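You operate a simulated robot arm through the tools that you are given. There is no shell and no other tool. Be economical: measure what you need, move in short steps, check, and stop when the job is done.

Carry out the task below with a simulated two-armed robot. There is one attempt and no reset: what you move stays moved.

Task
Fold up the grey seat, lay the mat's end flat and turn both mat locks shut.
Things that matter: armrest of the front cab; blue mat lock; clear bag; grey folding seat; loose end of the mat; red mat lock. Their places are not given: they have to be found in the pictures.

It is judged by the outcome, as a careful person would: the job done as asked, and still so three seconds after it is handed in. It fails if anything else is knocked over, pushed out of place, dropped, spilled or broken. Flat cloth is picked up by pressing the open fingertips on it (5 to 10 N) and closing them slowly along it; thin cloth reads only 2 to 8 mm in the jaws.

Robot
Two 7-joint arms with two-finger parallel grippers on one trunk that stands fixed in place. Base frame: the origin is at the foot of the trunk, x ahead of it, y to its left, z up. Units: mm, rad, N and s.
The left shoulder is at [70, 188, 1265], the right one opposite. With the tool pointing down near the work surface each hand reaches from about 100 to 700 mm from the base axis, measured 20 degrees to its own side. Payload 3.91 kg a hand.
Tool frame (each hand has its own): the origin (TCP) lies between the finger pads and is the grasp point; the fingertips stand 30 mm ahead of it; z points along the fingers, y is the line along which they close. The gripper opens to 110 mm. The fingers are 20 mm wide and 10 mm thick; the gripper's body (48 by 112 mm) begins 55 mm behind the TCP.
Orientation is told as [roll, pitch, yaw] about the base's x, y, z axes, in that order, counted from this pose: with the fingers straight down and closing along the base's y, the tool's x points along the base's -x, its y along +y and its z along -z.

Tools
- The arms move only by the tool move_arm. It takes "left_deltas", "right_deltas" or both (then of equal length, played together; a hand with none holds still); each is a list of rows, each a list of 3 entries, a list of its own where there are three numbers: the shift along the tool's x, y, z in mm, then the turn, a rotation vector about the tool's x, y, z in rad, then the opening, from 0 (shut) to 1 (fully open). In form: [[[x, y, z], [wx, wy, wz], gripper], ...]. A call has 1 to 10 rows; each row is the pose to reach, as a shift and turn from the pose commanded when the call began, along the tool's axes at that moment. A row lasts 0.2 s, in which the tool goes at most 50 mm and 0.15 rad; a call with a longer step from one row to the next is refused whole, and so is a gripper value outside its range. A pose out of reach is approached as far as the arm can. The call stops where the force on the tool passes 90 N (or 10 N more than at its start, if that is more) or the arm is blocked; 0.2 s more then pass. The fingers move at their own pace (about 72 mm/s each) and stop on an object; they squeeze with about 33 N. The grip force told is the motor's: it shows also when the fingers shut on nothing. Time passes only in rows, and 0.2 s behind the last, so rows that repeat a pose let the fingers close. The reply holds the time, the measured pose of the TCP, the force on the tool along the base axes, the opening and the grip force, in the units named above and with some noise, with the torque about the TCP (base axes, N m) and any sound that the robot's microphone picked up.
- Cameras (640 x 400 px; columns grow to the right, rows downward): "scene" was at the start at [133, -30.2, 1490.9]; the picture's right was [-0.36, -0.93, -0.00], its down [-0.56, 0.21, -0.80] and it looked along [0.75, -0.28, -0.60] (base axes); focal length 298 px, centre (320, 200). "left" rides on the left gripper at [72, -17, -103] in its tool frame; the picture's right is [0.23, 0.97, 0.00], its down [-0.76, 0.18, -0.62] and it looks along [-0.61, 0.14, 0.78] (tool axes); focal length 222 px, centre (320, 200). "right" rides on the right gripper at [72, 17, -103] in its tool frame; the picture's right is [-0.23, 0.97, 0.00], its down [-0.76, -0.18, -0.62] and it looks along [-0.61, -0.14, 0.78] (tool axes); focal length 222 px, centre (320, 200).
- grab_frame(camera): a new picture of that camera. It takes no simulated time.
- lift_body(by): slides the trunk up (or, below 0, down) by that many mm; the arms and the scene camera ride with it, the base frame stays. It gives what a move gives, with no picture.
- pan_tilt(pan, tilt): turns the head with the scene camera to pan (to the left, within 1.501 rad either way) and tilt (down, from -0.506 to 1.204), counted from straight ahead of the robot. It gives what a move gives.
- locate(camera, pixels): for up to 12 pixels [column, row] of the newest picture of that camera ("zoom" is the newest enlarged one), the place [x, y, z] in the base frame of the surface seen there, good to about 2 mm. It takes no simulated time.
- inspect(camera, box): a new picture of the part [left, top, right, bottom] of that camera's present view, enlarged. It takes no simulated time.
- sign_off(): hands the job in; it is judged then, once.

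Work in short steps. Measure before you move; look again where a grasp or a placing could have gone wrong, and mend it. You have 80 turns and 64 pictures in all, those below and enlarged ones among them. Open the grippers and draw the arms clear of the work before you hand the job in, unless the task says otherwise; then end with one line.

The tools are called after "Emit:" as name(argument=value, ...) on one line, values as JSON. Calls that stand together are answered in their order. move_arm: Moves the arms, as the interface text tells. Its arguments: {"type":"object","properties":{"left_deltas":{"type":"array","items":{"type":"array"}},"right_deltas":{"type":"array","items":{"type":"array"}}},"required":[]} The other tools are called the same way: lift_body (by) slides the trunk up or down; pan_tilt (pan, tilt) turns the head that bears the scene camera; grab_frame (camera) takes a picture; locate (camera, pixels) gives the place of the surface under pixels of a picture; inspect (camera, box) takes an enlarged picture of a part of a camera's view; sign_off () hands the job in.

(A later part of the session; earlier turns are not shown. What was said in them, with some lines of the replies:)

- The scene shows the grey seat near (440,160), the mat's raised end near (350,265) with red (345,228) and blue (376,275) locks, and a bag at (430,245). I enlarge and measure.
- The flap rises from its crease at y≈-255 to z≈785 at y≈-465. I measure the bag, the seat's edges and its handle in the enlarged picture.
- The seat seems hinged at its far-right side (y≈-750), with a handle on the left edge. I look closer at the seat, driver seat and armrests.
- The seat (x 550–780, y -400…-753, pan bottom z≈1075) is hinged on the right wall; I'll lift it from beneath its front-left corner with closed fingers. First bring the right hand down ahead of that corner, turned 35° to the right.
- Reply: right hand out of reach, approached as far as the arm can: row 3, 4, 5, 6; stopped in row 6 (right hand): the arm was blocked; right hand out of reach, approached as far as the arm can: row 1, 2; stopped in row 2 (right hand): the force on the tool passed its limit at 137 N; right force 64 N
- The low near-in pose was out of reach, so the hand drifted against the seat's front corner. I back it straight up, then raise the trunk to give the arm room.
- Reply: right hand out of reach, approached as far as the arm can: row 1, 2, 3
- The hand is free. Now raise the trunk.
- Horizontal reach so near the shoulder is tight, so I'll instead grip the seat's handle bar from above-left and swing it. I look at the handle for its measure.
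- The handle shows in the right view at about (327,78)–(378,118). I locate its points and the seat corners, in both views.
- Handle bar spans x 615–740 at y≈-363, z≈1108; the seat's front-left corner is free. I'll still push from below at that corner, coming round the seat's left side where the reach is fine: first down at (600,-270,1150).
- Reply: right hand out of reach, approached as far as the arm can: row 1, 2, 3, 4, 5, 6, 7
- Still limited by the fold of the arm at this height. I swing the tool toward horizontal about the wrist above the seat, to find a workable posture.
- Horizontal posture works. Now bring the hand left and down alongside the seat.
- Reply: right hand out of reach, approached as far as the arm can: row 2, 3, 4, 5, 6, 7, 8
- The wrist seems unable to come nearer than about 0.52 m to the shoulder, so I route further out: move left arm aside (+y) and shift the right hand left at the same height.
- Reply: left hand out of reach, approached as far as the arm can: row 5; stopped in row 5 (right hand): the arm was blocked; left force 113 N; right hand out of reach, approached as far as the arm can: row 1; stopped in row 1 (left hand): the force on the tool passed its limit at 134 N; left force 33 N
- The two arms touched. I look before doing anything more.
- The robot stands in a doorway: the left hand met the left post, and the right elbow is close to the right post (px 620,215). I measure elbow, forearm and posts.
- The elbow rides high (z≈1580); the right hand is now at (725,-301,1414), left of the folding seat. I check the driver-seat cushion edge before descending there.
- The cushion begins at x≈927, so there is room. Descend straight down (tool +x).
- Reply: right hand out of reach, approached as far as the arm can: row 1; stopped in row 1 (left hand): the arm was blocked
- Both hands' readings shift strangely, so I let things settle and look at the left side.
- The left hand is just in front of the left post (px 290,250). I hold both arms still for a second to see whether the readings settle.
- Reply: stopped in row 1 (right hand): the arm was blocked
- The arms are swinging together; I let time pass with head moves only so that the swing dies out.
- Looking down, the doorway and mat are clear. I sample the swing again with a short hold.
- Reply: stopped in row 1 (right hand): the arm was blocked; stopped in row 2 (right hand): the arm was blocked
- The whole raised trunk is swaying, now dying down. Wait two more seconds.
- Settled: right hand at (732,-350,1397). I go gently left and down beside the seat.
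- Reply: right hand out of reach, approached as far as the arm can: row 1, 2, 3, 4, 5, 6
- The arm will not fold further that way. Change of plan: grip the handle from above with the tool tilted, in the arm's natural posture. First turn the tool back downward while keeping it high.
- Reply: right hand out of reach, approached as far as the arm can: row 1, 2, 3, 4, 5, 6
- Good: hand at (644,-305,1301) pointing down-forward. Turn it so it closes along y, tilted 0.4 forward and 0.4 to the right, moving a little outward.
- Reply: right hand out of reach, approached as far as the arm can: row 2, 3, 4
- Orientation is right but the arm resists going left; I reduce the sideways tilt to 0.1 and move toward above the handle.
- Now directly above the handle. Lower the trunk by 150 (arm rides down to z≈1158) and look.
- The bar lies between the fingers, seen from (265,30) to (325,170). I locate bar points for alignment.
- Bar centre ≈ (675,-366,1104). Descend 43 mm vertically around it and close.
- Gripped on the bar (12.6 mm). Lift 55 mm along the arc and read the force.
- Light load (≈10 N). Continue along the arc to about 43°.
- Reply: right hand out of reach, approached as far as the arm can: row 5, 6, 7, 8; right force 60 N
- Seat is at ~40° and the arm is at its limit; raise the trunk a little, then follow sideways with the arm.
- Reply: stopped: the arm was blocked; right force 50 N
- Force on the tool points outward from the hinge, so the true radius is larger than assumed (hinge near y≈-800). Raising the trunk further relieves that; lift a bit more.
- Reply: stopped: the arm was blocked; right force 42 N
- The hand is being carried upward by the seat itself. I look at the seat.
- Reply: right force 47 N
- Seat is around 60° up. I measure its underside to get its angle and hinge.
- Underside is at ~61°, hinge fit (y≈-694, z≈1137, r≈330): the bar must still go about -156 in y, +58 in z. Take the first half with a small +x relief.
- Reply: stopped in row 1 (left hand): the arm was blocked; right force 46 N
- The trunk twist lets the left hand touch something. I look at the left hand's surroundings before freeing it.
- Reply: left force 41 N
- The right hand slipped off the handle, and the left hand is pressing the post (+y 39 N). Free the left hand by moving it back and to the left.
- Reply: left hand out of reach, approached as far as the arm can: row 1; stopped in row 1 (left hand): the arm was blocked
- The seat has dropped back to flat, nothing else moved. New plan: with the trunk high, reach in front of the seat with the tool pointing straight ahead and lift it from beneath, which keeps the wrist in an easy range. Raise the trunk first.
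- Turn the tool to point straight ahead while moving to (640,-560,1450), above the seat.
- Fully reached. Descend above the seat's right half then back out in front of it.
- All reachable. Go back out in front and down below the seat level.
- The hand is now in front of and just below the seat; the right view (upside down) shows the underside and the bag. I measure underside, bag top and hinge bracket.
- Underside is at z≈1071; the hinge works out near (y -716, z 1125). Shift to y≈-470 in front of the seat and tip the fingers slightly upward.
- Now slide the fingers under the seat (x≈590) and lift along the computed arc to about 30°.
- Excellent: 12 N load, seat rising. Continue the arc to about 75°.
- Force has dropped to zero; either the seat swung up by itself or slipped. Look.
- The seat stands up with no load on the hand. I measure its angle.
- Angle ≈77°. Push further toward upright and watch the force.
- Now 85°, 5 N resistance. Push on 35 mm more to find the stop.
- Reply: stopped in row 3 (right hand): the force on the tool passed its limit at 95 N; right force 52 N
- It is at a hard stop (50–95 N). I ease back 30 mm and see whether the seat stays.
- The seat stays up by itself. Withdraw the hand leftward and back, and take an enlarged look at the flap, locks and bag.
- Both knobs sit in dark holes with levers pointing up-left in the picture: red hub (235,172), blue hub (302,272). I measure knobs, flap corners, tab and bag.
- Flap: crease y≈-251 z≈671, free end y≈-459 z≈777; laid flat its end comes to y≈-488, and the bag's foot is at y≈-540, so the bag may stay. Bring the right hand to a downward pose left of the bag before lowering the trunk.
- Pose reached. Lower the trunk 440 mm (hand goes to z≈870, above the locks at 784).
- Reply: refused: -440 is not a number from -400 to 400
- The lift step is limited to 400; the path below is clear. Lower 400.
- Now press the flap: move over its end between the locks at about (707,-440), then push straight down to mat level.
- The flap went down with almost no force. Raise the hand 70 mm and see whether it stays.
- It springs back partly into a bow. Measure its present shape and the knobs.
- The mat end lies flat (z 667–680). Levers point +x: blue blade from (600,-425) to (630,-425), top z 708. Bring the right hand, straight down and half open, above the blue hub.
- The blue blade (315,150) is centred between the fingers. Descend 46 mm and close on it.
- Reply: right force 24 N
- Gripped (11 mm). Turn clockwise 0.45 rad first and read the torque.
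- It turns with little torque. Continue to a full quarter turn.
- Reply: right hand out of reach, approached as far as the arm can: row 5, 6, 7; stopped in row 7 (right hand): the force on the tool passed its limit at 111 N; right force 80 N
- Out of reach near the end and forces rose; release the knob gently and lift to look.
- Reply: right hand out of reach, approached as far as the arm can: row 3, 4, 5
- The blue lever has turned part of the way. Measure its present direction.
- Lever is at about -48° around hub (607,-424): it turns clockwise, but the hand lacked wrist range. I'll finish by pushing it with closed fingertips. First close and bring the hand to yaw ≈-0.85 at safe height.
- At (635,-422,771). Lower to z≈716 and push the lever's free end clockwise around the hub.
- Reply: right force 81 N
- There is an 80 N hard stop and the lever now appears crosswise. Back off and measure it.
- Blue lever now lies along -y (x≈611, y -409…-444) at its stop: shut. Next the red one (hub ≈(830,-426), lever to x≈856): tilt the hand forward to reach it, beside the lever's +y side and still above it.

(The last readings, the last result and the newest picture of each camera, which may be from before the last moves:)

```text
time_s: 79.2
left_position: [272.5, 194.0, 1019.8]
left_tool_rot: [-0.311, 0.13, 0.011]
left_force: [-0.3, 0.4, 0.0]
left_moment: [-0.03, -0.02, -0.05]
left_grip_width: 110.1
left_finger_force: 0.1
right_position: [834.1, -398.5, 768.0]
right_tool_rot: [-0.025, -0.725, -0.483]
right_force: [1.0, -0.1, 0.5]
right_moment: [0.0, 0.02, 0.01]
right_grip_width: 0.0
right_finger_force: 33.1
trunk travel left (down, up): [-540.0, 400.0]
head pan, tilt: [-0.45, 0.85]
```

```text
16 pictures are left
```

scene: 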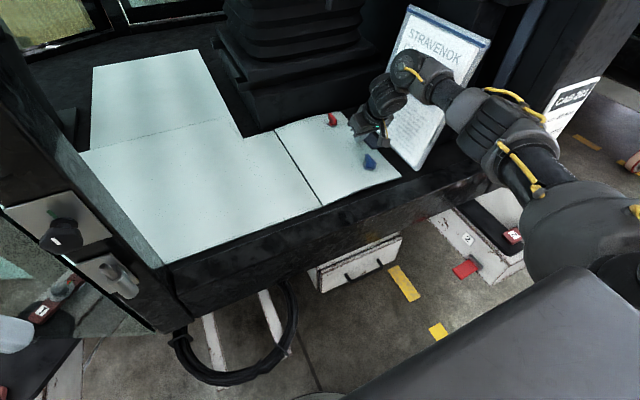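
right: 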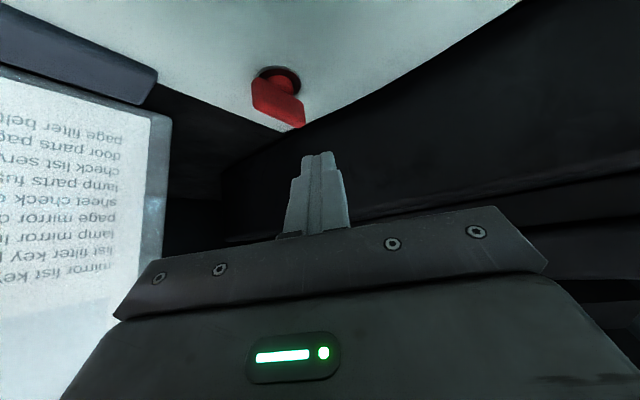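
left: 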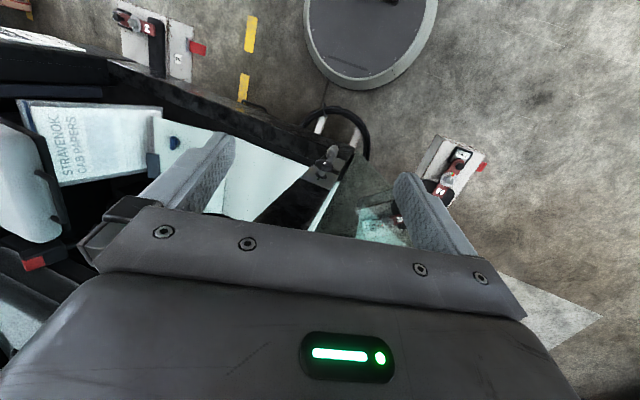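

Reached. Measure the red lever exactly.

Emit:
locate(camera="right", pixels=[[277, 70], [290, 85], [295, 100], [300, 122], [260, 85], [255, 95], [280, 112], [270, 100], [300, 70], [320, 60], [290, 125]])

```text
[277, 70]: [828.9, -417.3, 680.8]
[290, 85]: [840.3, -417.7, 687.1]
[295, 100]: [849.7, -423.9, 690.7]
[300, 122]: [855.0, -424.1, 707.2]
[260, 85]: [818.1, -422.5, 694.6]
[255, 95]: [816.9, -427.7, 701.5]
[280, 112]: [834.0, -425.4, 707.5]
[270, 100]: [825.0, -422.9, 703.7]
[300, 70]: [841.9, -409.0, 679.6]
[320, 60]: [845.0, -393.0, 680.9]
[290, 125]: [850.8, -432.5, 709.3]
```

Red blade: x 817–856, y≈-427, z 690–709. Lower beside its +y face and push its free end clockwise round to -y.

Emit:
move_arm(right_deltas=[[[16, 1, 17], [0, 0, 0], 0], [[32, 3, 34], [0, 0, 0], 0], [[30, -2, 35], [0, 0, 0], 0], [[24, -9, 41], [0, 0, 0], 0], [[20, -19, 44], [0, 0, 0], 0], [[19, -29, 46], [0, 0, 0], 0], [[20, -35, 45], [0, 0, 0], 0], [[21, -40, 43], [0, 0, 0], 0], [[23, -43, 41], [0, 0, 0], 0]])

Emit:
inspect(camera="scene", box=[260, 80, 440, 220])

```text
time_s: 81.0
left_position: [275.8, 191.6, 1021.3]
left_tool_rot: [-0.313, 0.131, -0.005]
left_force: [0.3, -0.6, 0.5]
left_moment: [0.02, 0.0, 0.03]
left_grip_width: 110.1
left_finger_force: 0.0
right_position: [833.4, -409.2, 724.5]
right_tool_rot: [0.044, -0.715, -0.483]
right_force: [25.0, 44.7, -8.6]
right_moment: [0.92, -0.26, 0.8]
right_grip_width: 0.0
right_finger_force: 32.9
trunk travel left (down, up): [-540.0, 400.0]
head pan, tilt: [-0.45, 0.85]
stopped in row 9 (right hand): the arm was blocked; the commanded pose is now the measured one
```

```text
2.86 times, centred on (350, 150) of scene
```

zoom: 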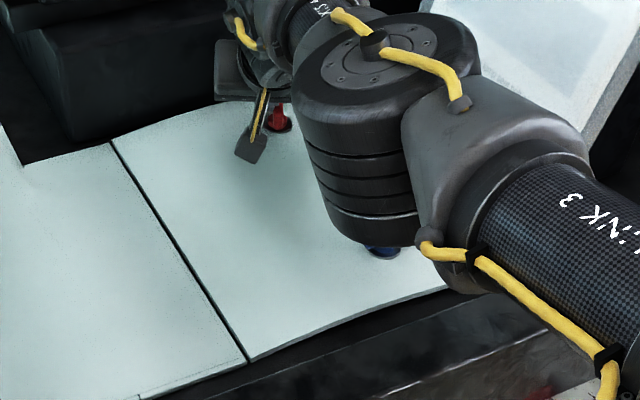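

Blocked at about 50 N with the tip at y≈-418. I look at the lever from the right camera.

Emit:
grab_frame(camera="right")

Emit:
locate(camera="right", pixels=[[277, 70], [290, 85], [300, 100], [305, 125], [260, 85], [280, 112], [270, 100], [320, 130]])

```text
14 pictures are left
```

right: 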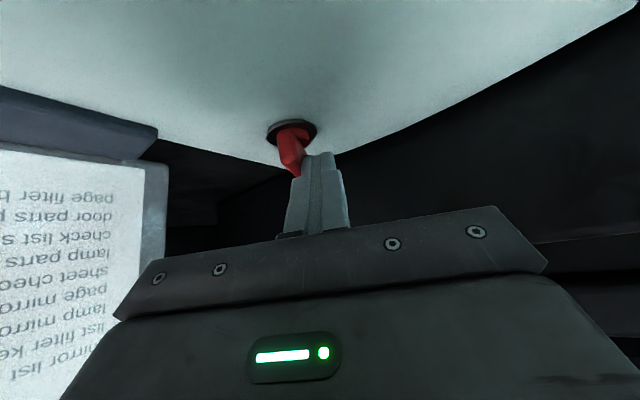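

```text
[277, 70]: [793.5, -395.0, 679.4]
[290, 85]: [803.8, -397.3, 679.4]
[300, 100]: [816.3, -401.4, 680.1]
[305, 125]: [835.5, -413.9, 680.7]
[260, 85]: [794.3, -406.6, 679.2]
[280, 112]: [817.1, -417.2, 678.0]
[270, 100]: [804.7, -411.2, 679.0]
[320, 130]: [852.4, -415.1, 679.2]
```

The lever has turned about 25° against friction. Keep pushing round the arc in slow steps.

Emit:
move_arm(right_deltas=[[[-2, -6, 5], [0, 0, 0], 0], [[-5, -11, 8], [0, 0, 0], 0], [[-6, -15, 9], [0, 0, 0], 0], [[-6, -18, 9], [0, 0, 0], 0], [[-5, -23, 8], [0, 0, 0], 0], [[-4, -28, 7], [0, 0, 0], 0], [[-1, -33, 4], [0, 0, 0], 0], [[2, -38, 2], [0, 0, 0], 0]])

Emit:
grab_frame(camera="right")

```text
time_s: 81.3
left_position: [277.3, 191.0, 1020.7]
left_tool_rot: [-0.311, 0.129, -0.013]
left_force: [-0.4, -0.8, 0.4]
left_moment: [0.03, -0.04, 0.0]
left_grip_width: 109.9
left_finger_force: 0.1
right_position: [831.9, -408.2, 724.5]
right_tool_rot: [0.049, -0.72, -0.474]
right_force: [23.3, 29.3, 1.1]
right_moment: [0.59, -0.3, 0.66]
right_grip_width: 0.0
right_finger_force: 33.0
trunk travel left (down, up): [-540.0, 400.0]
head pan, tilt: [-0.45, 0.85]
stopped in row 1 (right hand): the arm was blocked; the commanded pose is now the measured one
```

```text
13 pictures are left
```

right: 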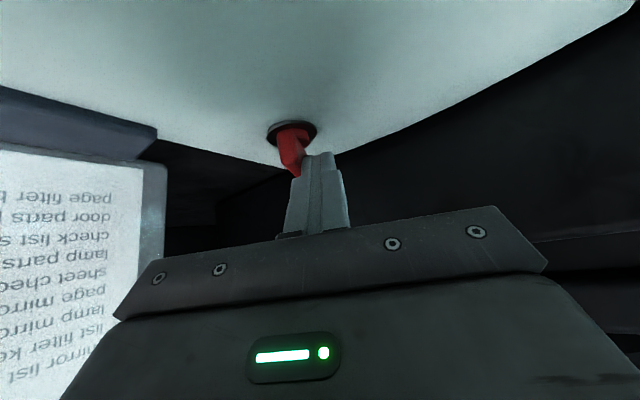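

Blocked at once though the tool force is moderate; perhaps another arm part touches something. Check the scene.

Emit:
pan_tilt(pan=-0.7, tilt=0.7)

Emit:
grab_frame(camera="scene")

Emit:
locate(camera="scene", pixels=[[320, 200], [300, 180], [350, 230], [400, 220], [450, 250], [280, 150], [260, 190]])

```text
time_s: 82.1
left_position: [276.8, 194.7, 1019.9]
left_tool_rot: [-0.315, 0.13, -0.011]
left_force: [-0.2, 0.3, 0.6]
left_moment: [0.0, 0.0, 0.01]
left_grip_width: 109.7
left_finger_force: 0.1
right_position: [832.3, -409.4, 725.7]
right_tool_rot: [0.037, -0.723, -0.471]
right_force: [23.2, 32.4, 4.5]
right_moment: [0.47, -0.45, 0.73]
right_grip_width: 0.0
right_finger_force: 32.7
trunk travel left (down, up): [-540.0, 400.0]
head pan, tilt: [-0.7, 0.7]
```

```text
12 pictures are left
```

scene: 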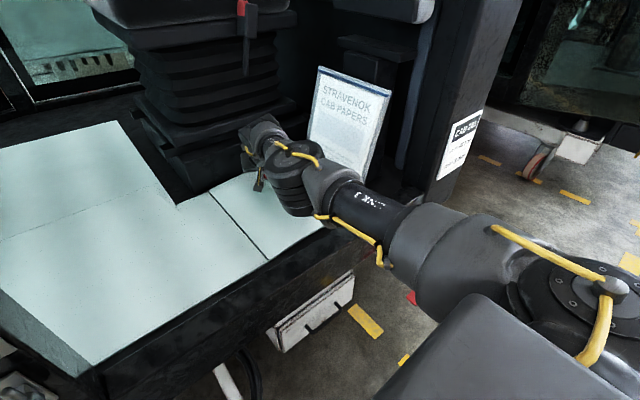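

```text
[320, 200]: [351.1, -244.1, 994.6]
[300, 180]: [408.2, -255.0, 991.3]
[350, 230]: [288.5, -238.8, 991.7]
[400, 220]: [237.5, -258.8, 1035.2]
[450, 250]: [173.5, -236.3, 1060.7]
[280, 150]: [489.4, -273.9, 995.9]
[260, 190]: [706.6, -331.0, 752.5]
```

The arm isn't touching anything else. With blue I had been pressing down while turning, so the red lock likely needs that as well. I lift off, open, and set the fingers straddling the red lever (now at about -27°, matching the hand's yaw).

Emit:
move_arm(right_deltas=[[[2, 4, -2], [0, 0, 0], 0], [[-12, 4, -17], [0, 0, 0], 0], [[-25, 4, -31], [0, 0, 0], 0], [[-36, -8, -28], [0, 0, 0], 0.4], [[-36, -16, -28], [0, 0, 0], 0.4], [[-36, -16, -28], [0, 0, 0], 0.4]])

Emit:
grab_frame(camera="right")

```text
time_s: 82.9
left_position: [275.8, 192.8, 1020.4]
left_tool_rot: [-0.31, 0.127, -0.008]
left_force: [-0.5, 0.8, 0.4]
left_moment: [-0.01, 0.02, -0.02]
left_grip_width: 110.2
left_finger_force: 0.2
right_position: [824.8, -415.0, 746.8]
right_tool_rot: [0.043, -0.687, -0.502]
right_force: [-0.5, 0.9, 0.4]
right_moment: [-0.04, 0.02, 0.01]
right_grip_width: 0.0
right_finger_force: 33.1
right hand out of reach, approached as far as the arm can: row 2
trunk travel left (down, up): [-540.0, 400.0]
head pan, tilt: [-0.7, 0.7]
stopped in row 3 (right hand): the arm was blocked; the commanded pose is now the measured one
```

```text
11 pictures are left
5 turns are left
```

right: 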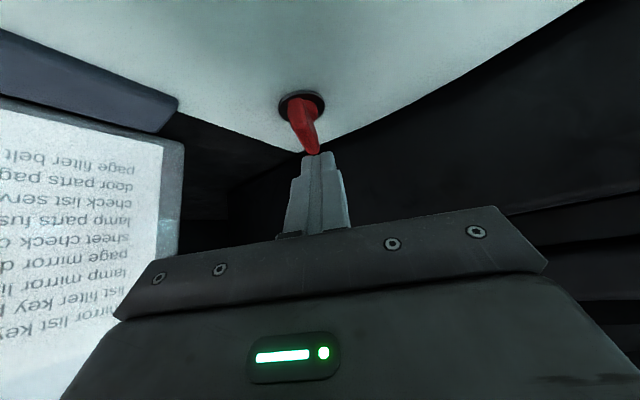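

Few turns remain. I straddle and pinch the red lever, press down about 10 mm and turn clockwise about the vertical, as worked for blue; then continue and look.

Emit:
move_arm(right_deltas=[[[0, -4, 0], [0, 0, 0], 0.4], [[0, -8, 0], [0, 0, 0], 0.4], [[6, -8, 17], [0, 0, 0], 0.4], [[12, -8, 34], [0, 0, 0], 0.4], [[12, -8, 34], [0, 0, 0], 0], [[12, -8, 34], [0, 0, 0], 0], [[18, -8, 42], [0, 0, 0], 0], [[18, -8, 42], [0.095, 0, 0.116], 0], [[18, -8, 42], [0.19, 0, 0.232], 0], [[18, -8, 42], [0.285, 0, 0.348], 0]])

Emit:
grab_frame(camera="right")

Emit:
move_arm(right_deltas=[[[0, 0, 0], [0.095, 0, 0.116], 0], [[0, 0, 0], [0.19, 0, 0.232], 0], [[0, 0, 0], [0.285, 0, 0.348], 0]])

Emit:
grab_frame(camera="right")

```text
time_s: 85.1
left_position: [272.5, 187.7, 1020.2]
left_tool_rot: [-0.309, 0.124, -0.018]
left_force: [-0.4, -0.9, 0.3]
left_moment: [-0.01, -0.06, -0.01]
left_grip_width: 109.9
left_finger_force: 0.0
right_position: [776.7, -432.1, 713.8]
right_tool_rot: [0.048, -0.668, -0.964]
right_force: [0.2, -0.1, -0.2]
right_moment: [-0.05, -0.02, -0.02]
right_grip_width: 0.0
right_finger_force: 37.6
right hand out of reach, approached as far as the arm can: row 3, 4, 5, 6, 7, 8, 9, 10
trunk travel left (down, up): [-540.0, 400.0]
head pan, tilt: [-0.7, 0.7]
```

```text
10 pictures are left
```

right: 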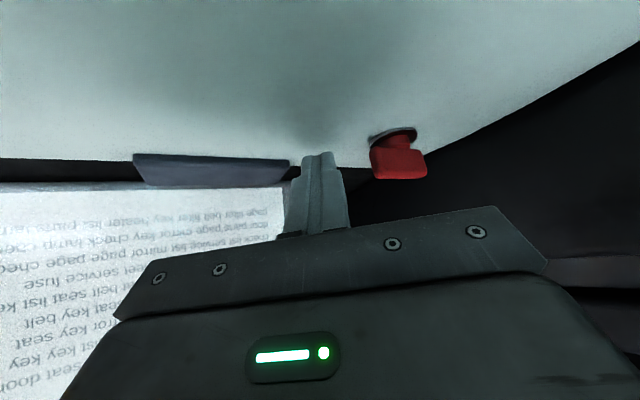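

```text
time_s: 85.9
left_position: [271.4, 196.0, 1020.1]
left_tool_rot: [-0.311, 0.124, -0.011]
left_force: [-0.1, -0.6, -0.6]
left_moment: [-0.04, 0.0, 0.01]
left_grip_width: 109.8
left_finger_force: 0.1
right_position: [753.0, -400.4, 706.8]
right_tool_rot: [0.095, -0.72, -1.203]
right_force: [-2.2, -3.0, 20.4]
right_moment: [-0.46, -0.08, -0.35]
right_grip_width: 0.0
right_finger_force: 37.8
right hand out of reach, approached as far as the arm can: row 1, 2, 3
trunk travel left (down, up): [-540.0, 400.0]
head pan, tilt: [-0.7, 0.7]
stopped in row 3 (right hand): the arm was blocked; the commanded pose is now the measured one
```

```text
9 pictures are left
4 turns are left
```

right: 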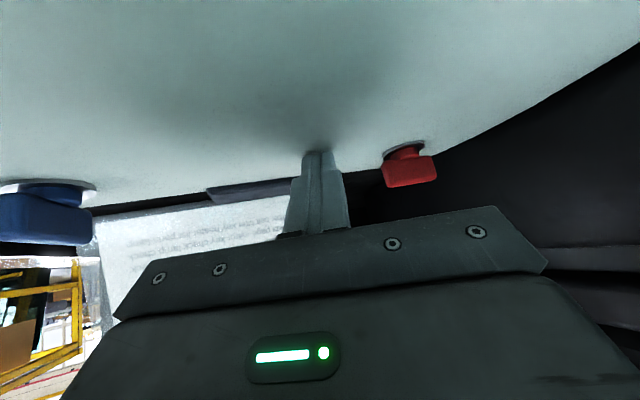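

The reach failed (hand slid back to x≈753); the lever is still at about -27°. I go back to the pose that reached (more forward tilt), come down on its +y side pressing lightly on the mat, and push round again.

Emit:
move_arm(right_deltas=[[[-23, 3, -26], [0, 0, 0], 0], [[-27, 18, -21], [-0.086, -0.03, -0.101], 0], [[-31, 33, -16], [-0.173, -0.059, -0.202], 0], [[-35, 48, -11], [-0.259, -0.089, -0.303], 0], [[-39, 64, -6], [-0.345, -0.118, -0.404], 0], [[-43, 79, -1], [-0.4315, -0.1476, -0.5053], 0]])

Emit:
move_arm(right_deltas=[[[17, 0, 13], [0, 0, 0], 0], [[33, 0, 26], [0, 0, 0], 0], [[28, -14, 32], [0, 0, 0], 0], [[27, -22, 33], [0, 0, 0], 0], [[27, -29, 33], [0, 0, 0], 0], [[29, -40, 31], [0, 0, 0], 0], [[32, -46, 27], [0, 0, 0], 0], [[36, -51, 22], [0, 0, 0], 0]])

Emit:
grab_frame(camera="right")

Emit:
inspect(camera="scene", box=[170, 110, 350, 250])

```text
time_s: 87.3
left_position: [275.2, 193.9, 1021.8]
left_tool_rot: [-0.31, 0.127, -0.011]
left_force: [0.9, -1.0, -0.2]
left_moment: [0.03, -0.04, -0.03]
left_grip_width: 109.9
left_finger_force: 0.1
right_position: [838.6, -394.5, 733.5]
right_tool_rot: [0.003, -0.886, -0.476]
right_force: [-0.2, 0.1, -0.1]
right_moment: [0.0, -0.01, -0.02]
right_grip_width: 0.1
right_finger_force: 37.8
right hand out of reach, approached as far as the arm can: row 1, 2
trunk travel left (down, up): [-540.0, 400.0]
head pan, tilt: [-0.7, 0.7]
```

```text
time_s: 88.9
left_position: [278.8, 189.8, 1019.4]
left_tool_rot: [-0.31, 0.131, -0.022]
left_force: [0.0, -0.9, 0.1]
left_moment: [0.07, -0.03, 0.02]
left_grip_width: 109.9
left_finger_force: 0.1
right_position: [830.8, -406.5, 705.5]
right_tool_rot: [0.093, -0.91, -0.497]
right_force: [45.2, 43.8, -4.2]
right_moment: [0.34, -0.19, 1.28]
right_grip_width: 0.4
right_finger_force: 37.7
trunk travel left (down, up): [-540.0, 400.0]
head pan, tilt: [-0.7, 0.7]
stopped in row 7 (right hand): the force on the tool passed its limit at 94 N (the readings are from after the stop); the commanded pose is now the measured one
```

```text
8 pictures are left
```

right: 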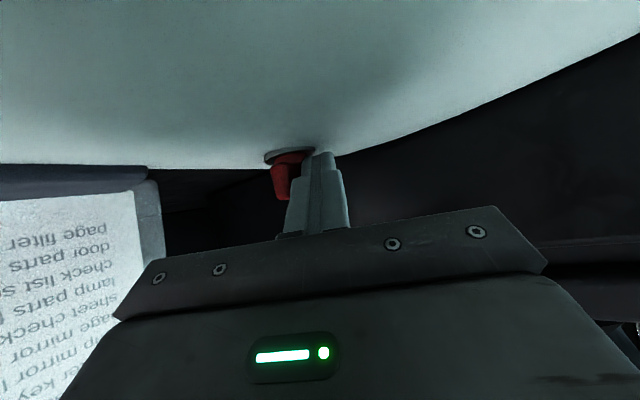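

```text
2.86 times, centred on (260, 180) of scene
3 turns are left
```

zoom: 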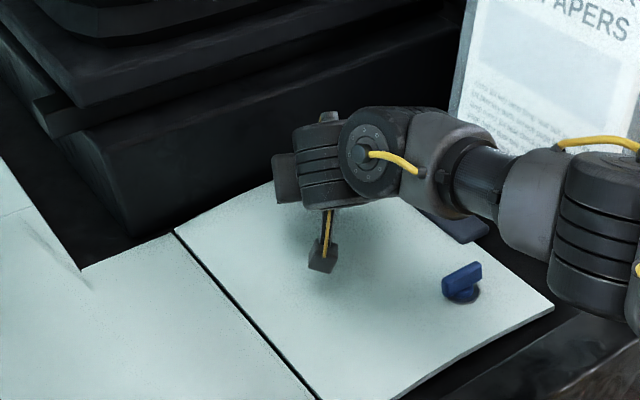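

The lever has moved further, but the finger now presses the hub collar. I go round further out (x≈866), then down in -y and pull back in -x on the lever's end.

Emit:
move_arm(right_deltas=[[[-11, 7, 7], [0, 0, 0], 0], [[-17, -5, 13], [0, 0, 0], 0], [[-21, -17, 17], [0, 0, 0], 0], [[-17, -22, 12], [0, 0, 0], 0], [[-13, -27, 7], [0, 0, 0], 0], [[-9, -31, 2], [0, 0, 0], 0], [[-5, -36, -3], [0, 0, 0], 0], [[0, -40, -10], [0, 0, 0], 0]])

Emit:
grab_frame(camera="right")

Emit:
locate(camera="right", pixels=[[280, 160], [275, 175], [270, 185], [285, 150], [265, 170], [295, 160], [260, 150], [250, 160], [290, 175], [280, 195]])

```text
time_s: 89.9
left_position: [282.0, 186.8, 1020.4]
left_tool_rot: [-0.309, 0.132, -0.037]
left_force: [-0.4, -0.4, 0.6]
left_moment: [0.07, -0.03, -0.02]
left_grip_width: 110.2
left_finger_force: 0.1
right_position: [846.0, -411.6, 715.3]
right_tool_rot: [0.145, -0.918, -0.489]
right_force: [47.9, 64.4, -3.4]
right_moment: [0.58, -0.19, 0.37]
right_grip_width: 0.0
right_finger_force: 37.0
trunk travel left (down, up): [-540.0, 400.0]
head pan, tilt: [-0.7, 0.7]
stopped in row 5 (right hand): the force on the tool passed its limit at 92 N (the readings are from after the stop); the commanded pose is now the measured one
```

```text
6 pictures are left
```

right: 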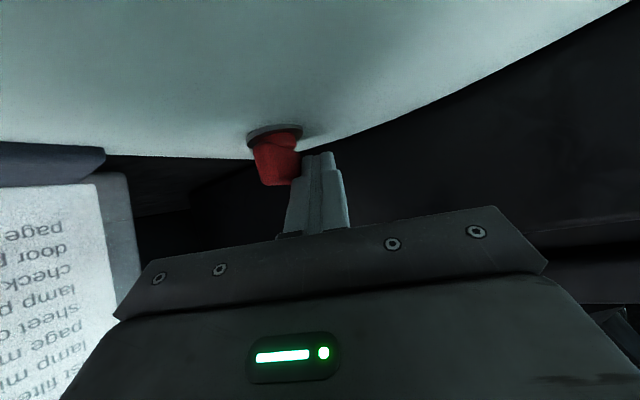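

```text
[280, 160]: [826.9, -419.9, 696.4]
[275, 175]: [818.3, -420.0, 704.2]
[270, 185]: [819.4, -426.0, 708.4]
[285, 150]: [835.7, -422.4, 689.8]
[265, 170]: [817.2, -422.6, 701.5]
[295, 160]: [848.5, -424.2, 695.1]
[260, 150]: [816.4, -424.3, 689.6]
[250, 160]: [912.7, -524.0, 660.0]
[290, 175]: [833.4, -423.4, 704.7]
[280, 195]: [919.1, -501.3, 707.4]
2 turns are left
```

The located blade points show the red lever still lies near 0° with a hard stop clockwise, so it must turn the other way (mirrored). I retreat behind the hub, come up on its -y side, push the end counter-clockwise to +y, pull it round, then withdraw and open.

Emit:
move_arm(right_deltas=[[[-2, 15, -2], [0, 0, 0], 0], [[18, 7, -28], [-0.08, 0.013, -0.099], 0], [[31, -4, -47], [-0.161, 0.027, -0.198], 0], [[37, -20, -58], [-0.242, 0.04, -0.297], 0], [[31, -41, -53], [-0.242, 0.04, -0.297], 0], [[25, -60, -48], [-0.242, 0.04, -0.297], 0], [[11, -51, -25], [-0.242, 0.04, -0.297], 0], [[-2, -41, -2], [-0.242, 0.04, -0.297], 0]])

Emit:
move_arm(right_deltas=[[[2, 8, 2], [0, 0, 0], 0], [[0, 17, 4], [0, 0, 0], 0], [[1, 26, 4], [0, 0, 0], 0], [[2, 33, 3], [0, 0, 0], 0], [[6, 41, -3], [0, 0, 0], 0], [[10, 45, -8], [0, 0, 0], 0], [[13, 47, -12], [0, 0, 0], 0], [[17, 48, -17], [0, 0, 0], 0], [[21, 48, -21], [0, 0, 0], 0]])

Emit:
move_arm(right_deltas=[[[4, 6, -5], [0, 0, 0], 0], [[7, 10, -9], [0, 0, 0], 0], [[12, 12, -16], [0, 0, 0], 0]])

Emit:
move_arm(right_deltas=[[[-5, 0, 6], [0, 0, 0], 0], [[-25, 0, -9], [0, 0, 0], 0], [[-43, 0, -34], [0, 0, 0], 0], [[-42, 0, -82], [0, 0, 0], 0.2], [[-41, 10, -128], [0, 0, 0], 0.5], [[-40, 20, -174], [0, 0, 0], 0.5]])

Emit:
grab_frame(camera="right")

Emit:
grab_frame(camera="scene")

```text
time_s: 91.7
left_position: [279.4, 185.5, 1022.0]
left_tool_rot: [-0.309, 0.129, -0.036]
left_force: [0.9, -0.3, 0.0]
left_moment: [0.0, 0.0, 0.02]
left_grip_width: 109.9
left_finger_force: 0.0
right_position: [820.9, -474.6, 711.3]
right_tool_rot: [-0.027, -0.886, -0.024]
right_force: [0.0, 0.5, -0.4]
right_moment: [0.03, 0.01, 0.01]
right_grip_width: 0.0
right_finger_force: 38.1
trunk travel left (down, up): [-540.0, 400.0]
head pan, tilt: [-0.7, 0.7]
```

```text
time_s: 93.7
left_position: [279.2, 183.7, 1021.6]
left_tool_rot: [-0.307, 0.126, -0.039]
left_force: [-0.2, 0.4, -0.1]
left_moment: [0.01, 0.01, 0.01]
left_grip_width: 109.9
left_finger_force: 0.1
right_position: [791.2, -424.9, 709.0]
right_tool_rot: [-0.022, -0.888, -0.024]
right_force: [0.3, -0.1, -0.1]
right_moment: [0.02, -0.01, 0.02]
right_grip_width: 0.1
right_finger_force: 37.6
trunk travel left (down, up): [-540.0, 400.0]
head pan, tilt: [-0.7, 0.7]
```

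```text
time_s: 94.5
left_position: [280.3, 184.9, 1020.2]
left_tool_rot: [-0.309, 0.128, -0.037]
left_force: [0.5, 0.3, -0.6]
left_moment: [0.01, -0.03, -0.01]
left_grip_width: 109.9
left_finger_force: 0.2
right_position: [773.0, -412.0, 709.8]
right_tool_rot: [-0.023, -0.886, -0.023]
right_force: [-0.2, -0.2, 0.1]
right_moment: [0.0, -0.04, -0.03]
right_grip_width: 0.2
right_finger_force: 37.9
trunk travel left (down, up): [-540.0, 400.0]
head pan, tilt: [-0.7, 0.7]
```

```text
time_s: 95.9
left_position: [278.6, 189.0, 1020.5]
left_tool_rot: [-0.314, 0.128, -0.036]
left_force: [-0.6, 0.8, -0.1]
left_moment: [-0.02, -0.02, 0.0]
left_grip_width: 109.9
left_finger_force: 0.1
right_position: [665.2, -377.5, 852.3]
right_tool_rot: [-0.037, -0.889, -0.012]
right_force: [0.5, 0.9, 0.5]
right_moment: [0.0, 0.03, -0.03]
right_grip_width: 55.1
right_finger_force: 0.0
trunk travel left (down, up): [-540.0, 400.0]
head pan, tilt: [-0.7, 0.7]
```

```text
5 pictures are left
```

right: 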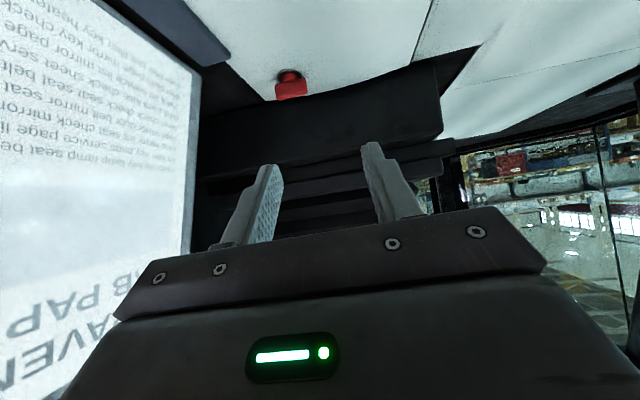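

```text
4 pictures are left
1 turns are left
```

scene: 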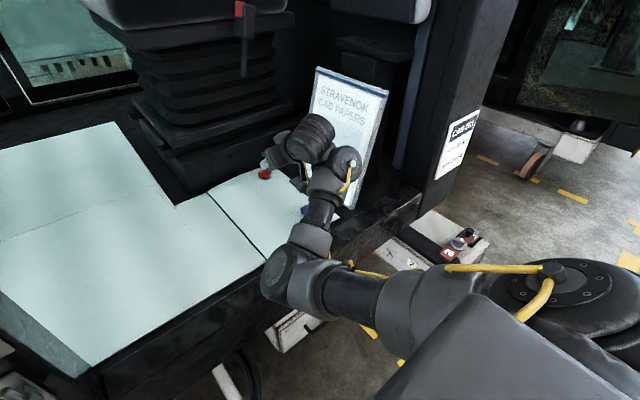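

The seat is folded up, the mat end lies flat and the blue lever is at its stop. In the last right-camera picture the red lever looks crosswise (275–307, 90), but I couldn't measure it again. The right gripper is open and drawn clear, and this is the last turn, so I hand the job in.

Emit:
sign_off()

```text
The job is handed in.
```

I handed the job in with the seat folded up, the mat end flat and the blue lock shut; the red lock looked crosswise in the last picture, but I did not confirm that it is shut.
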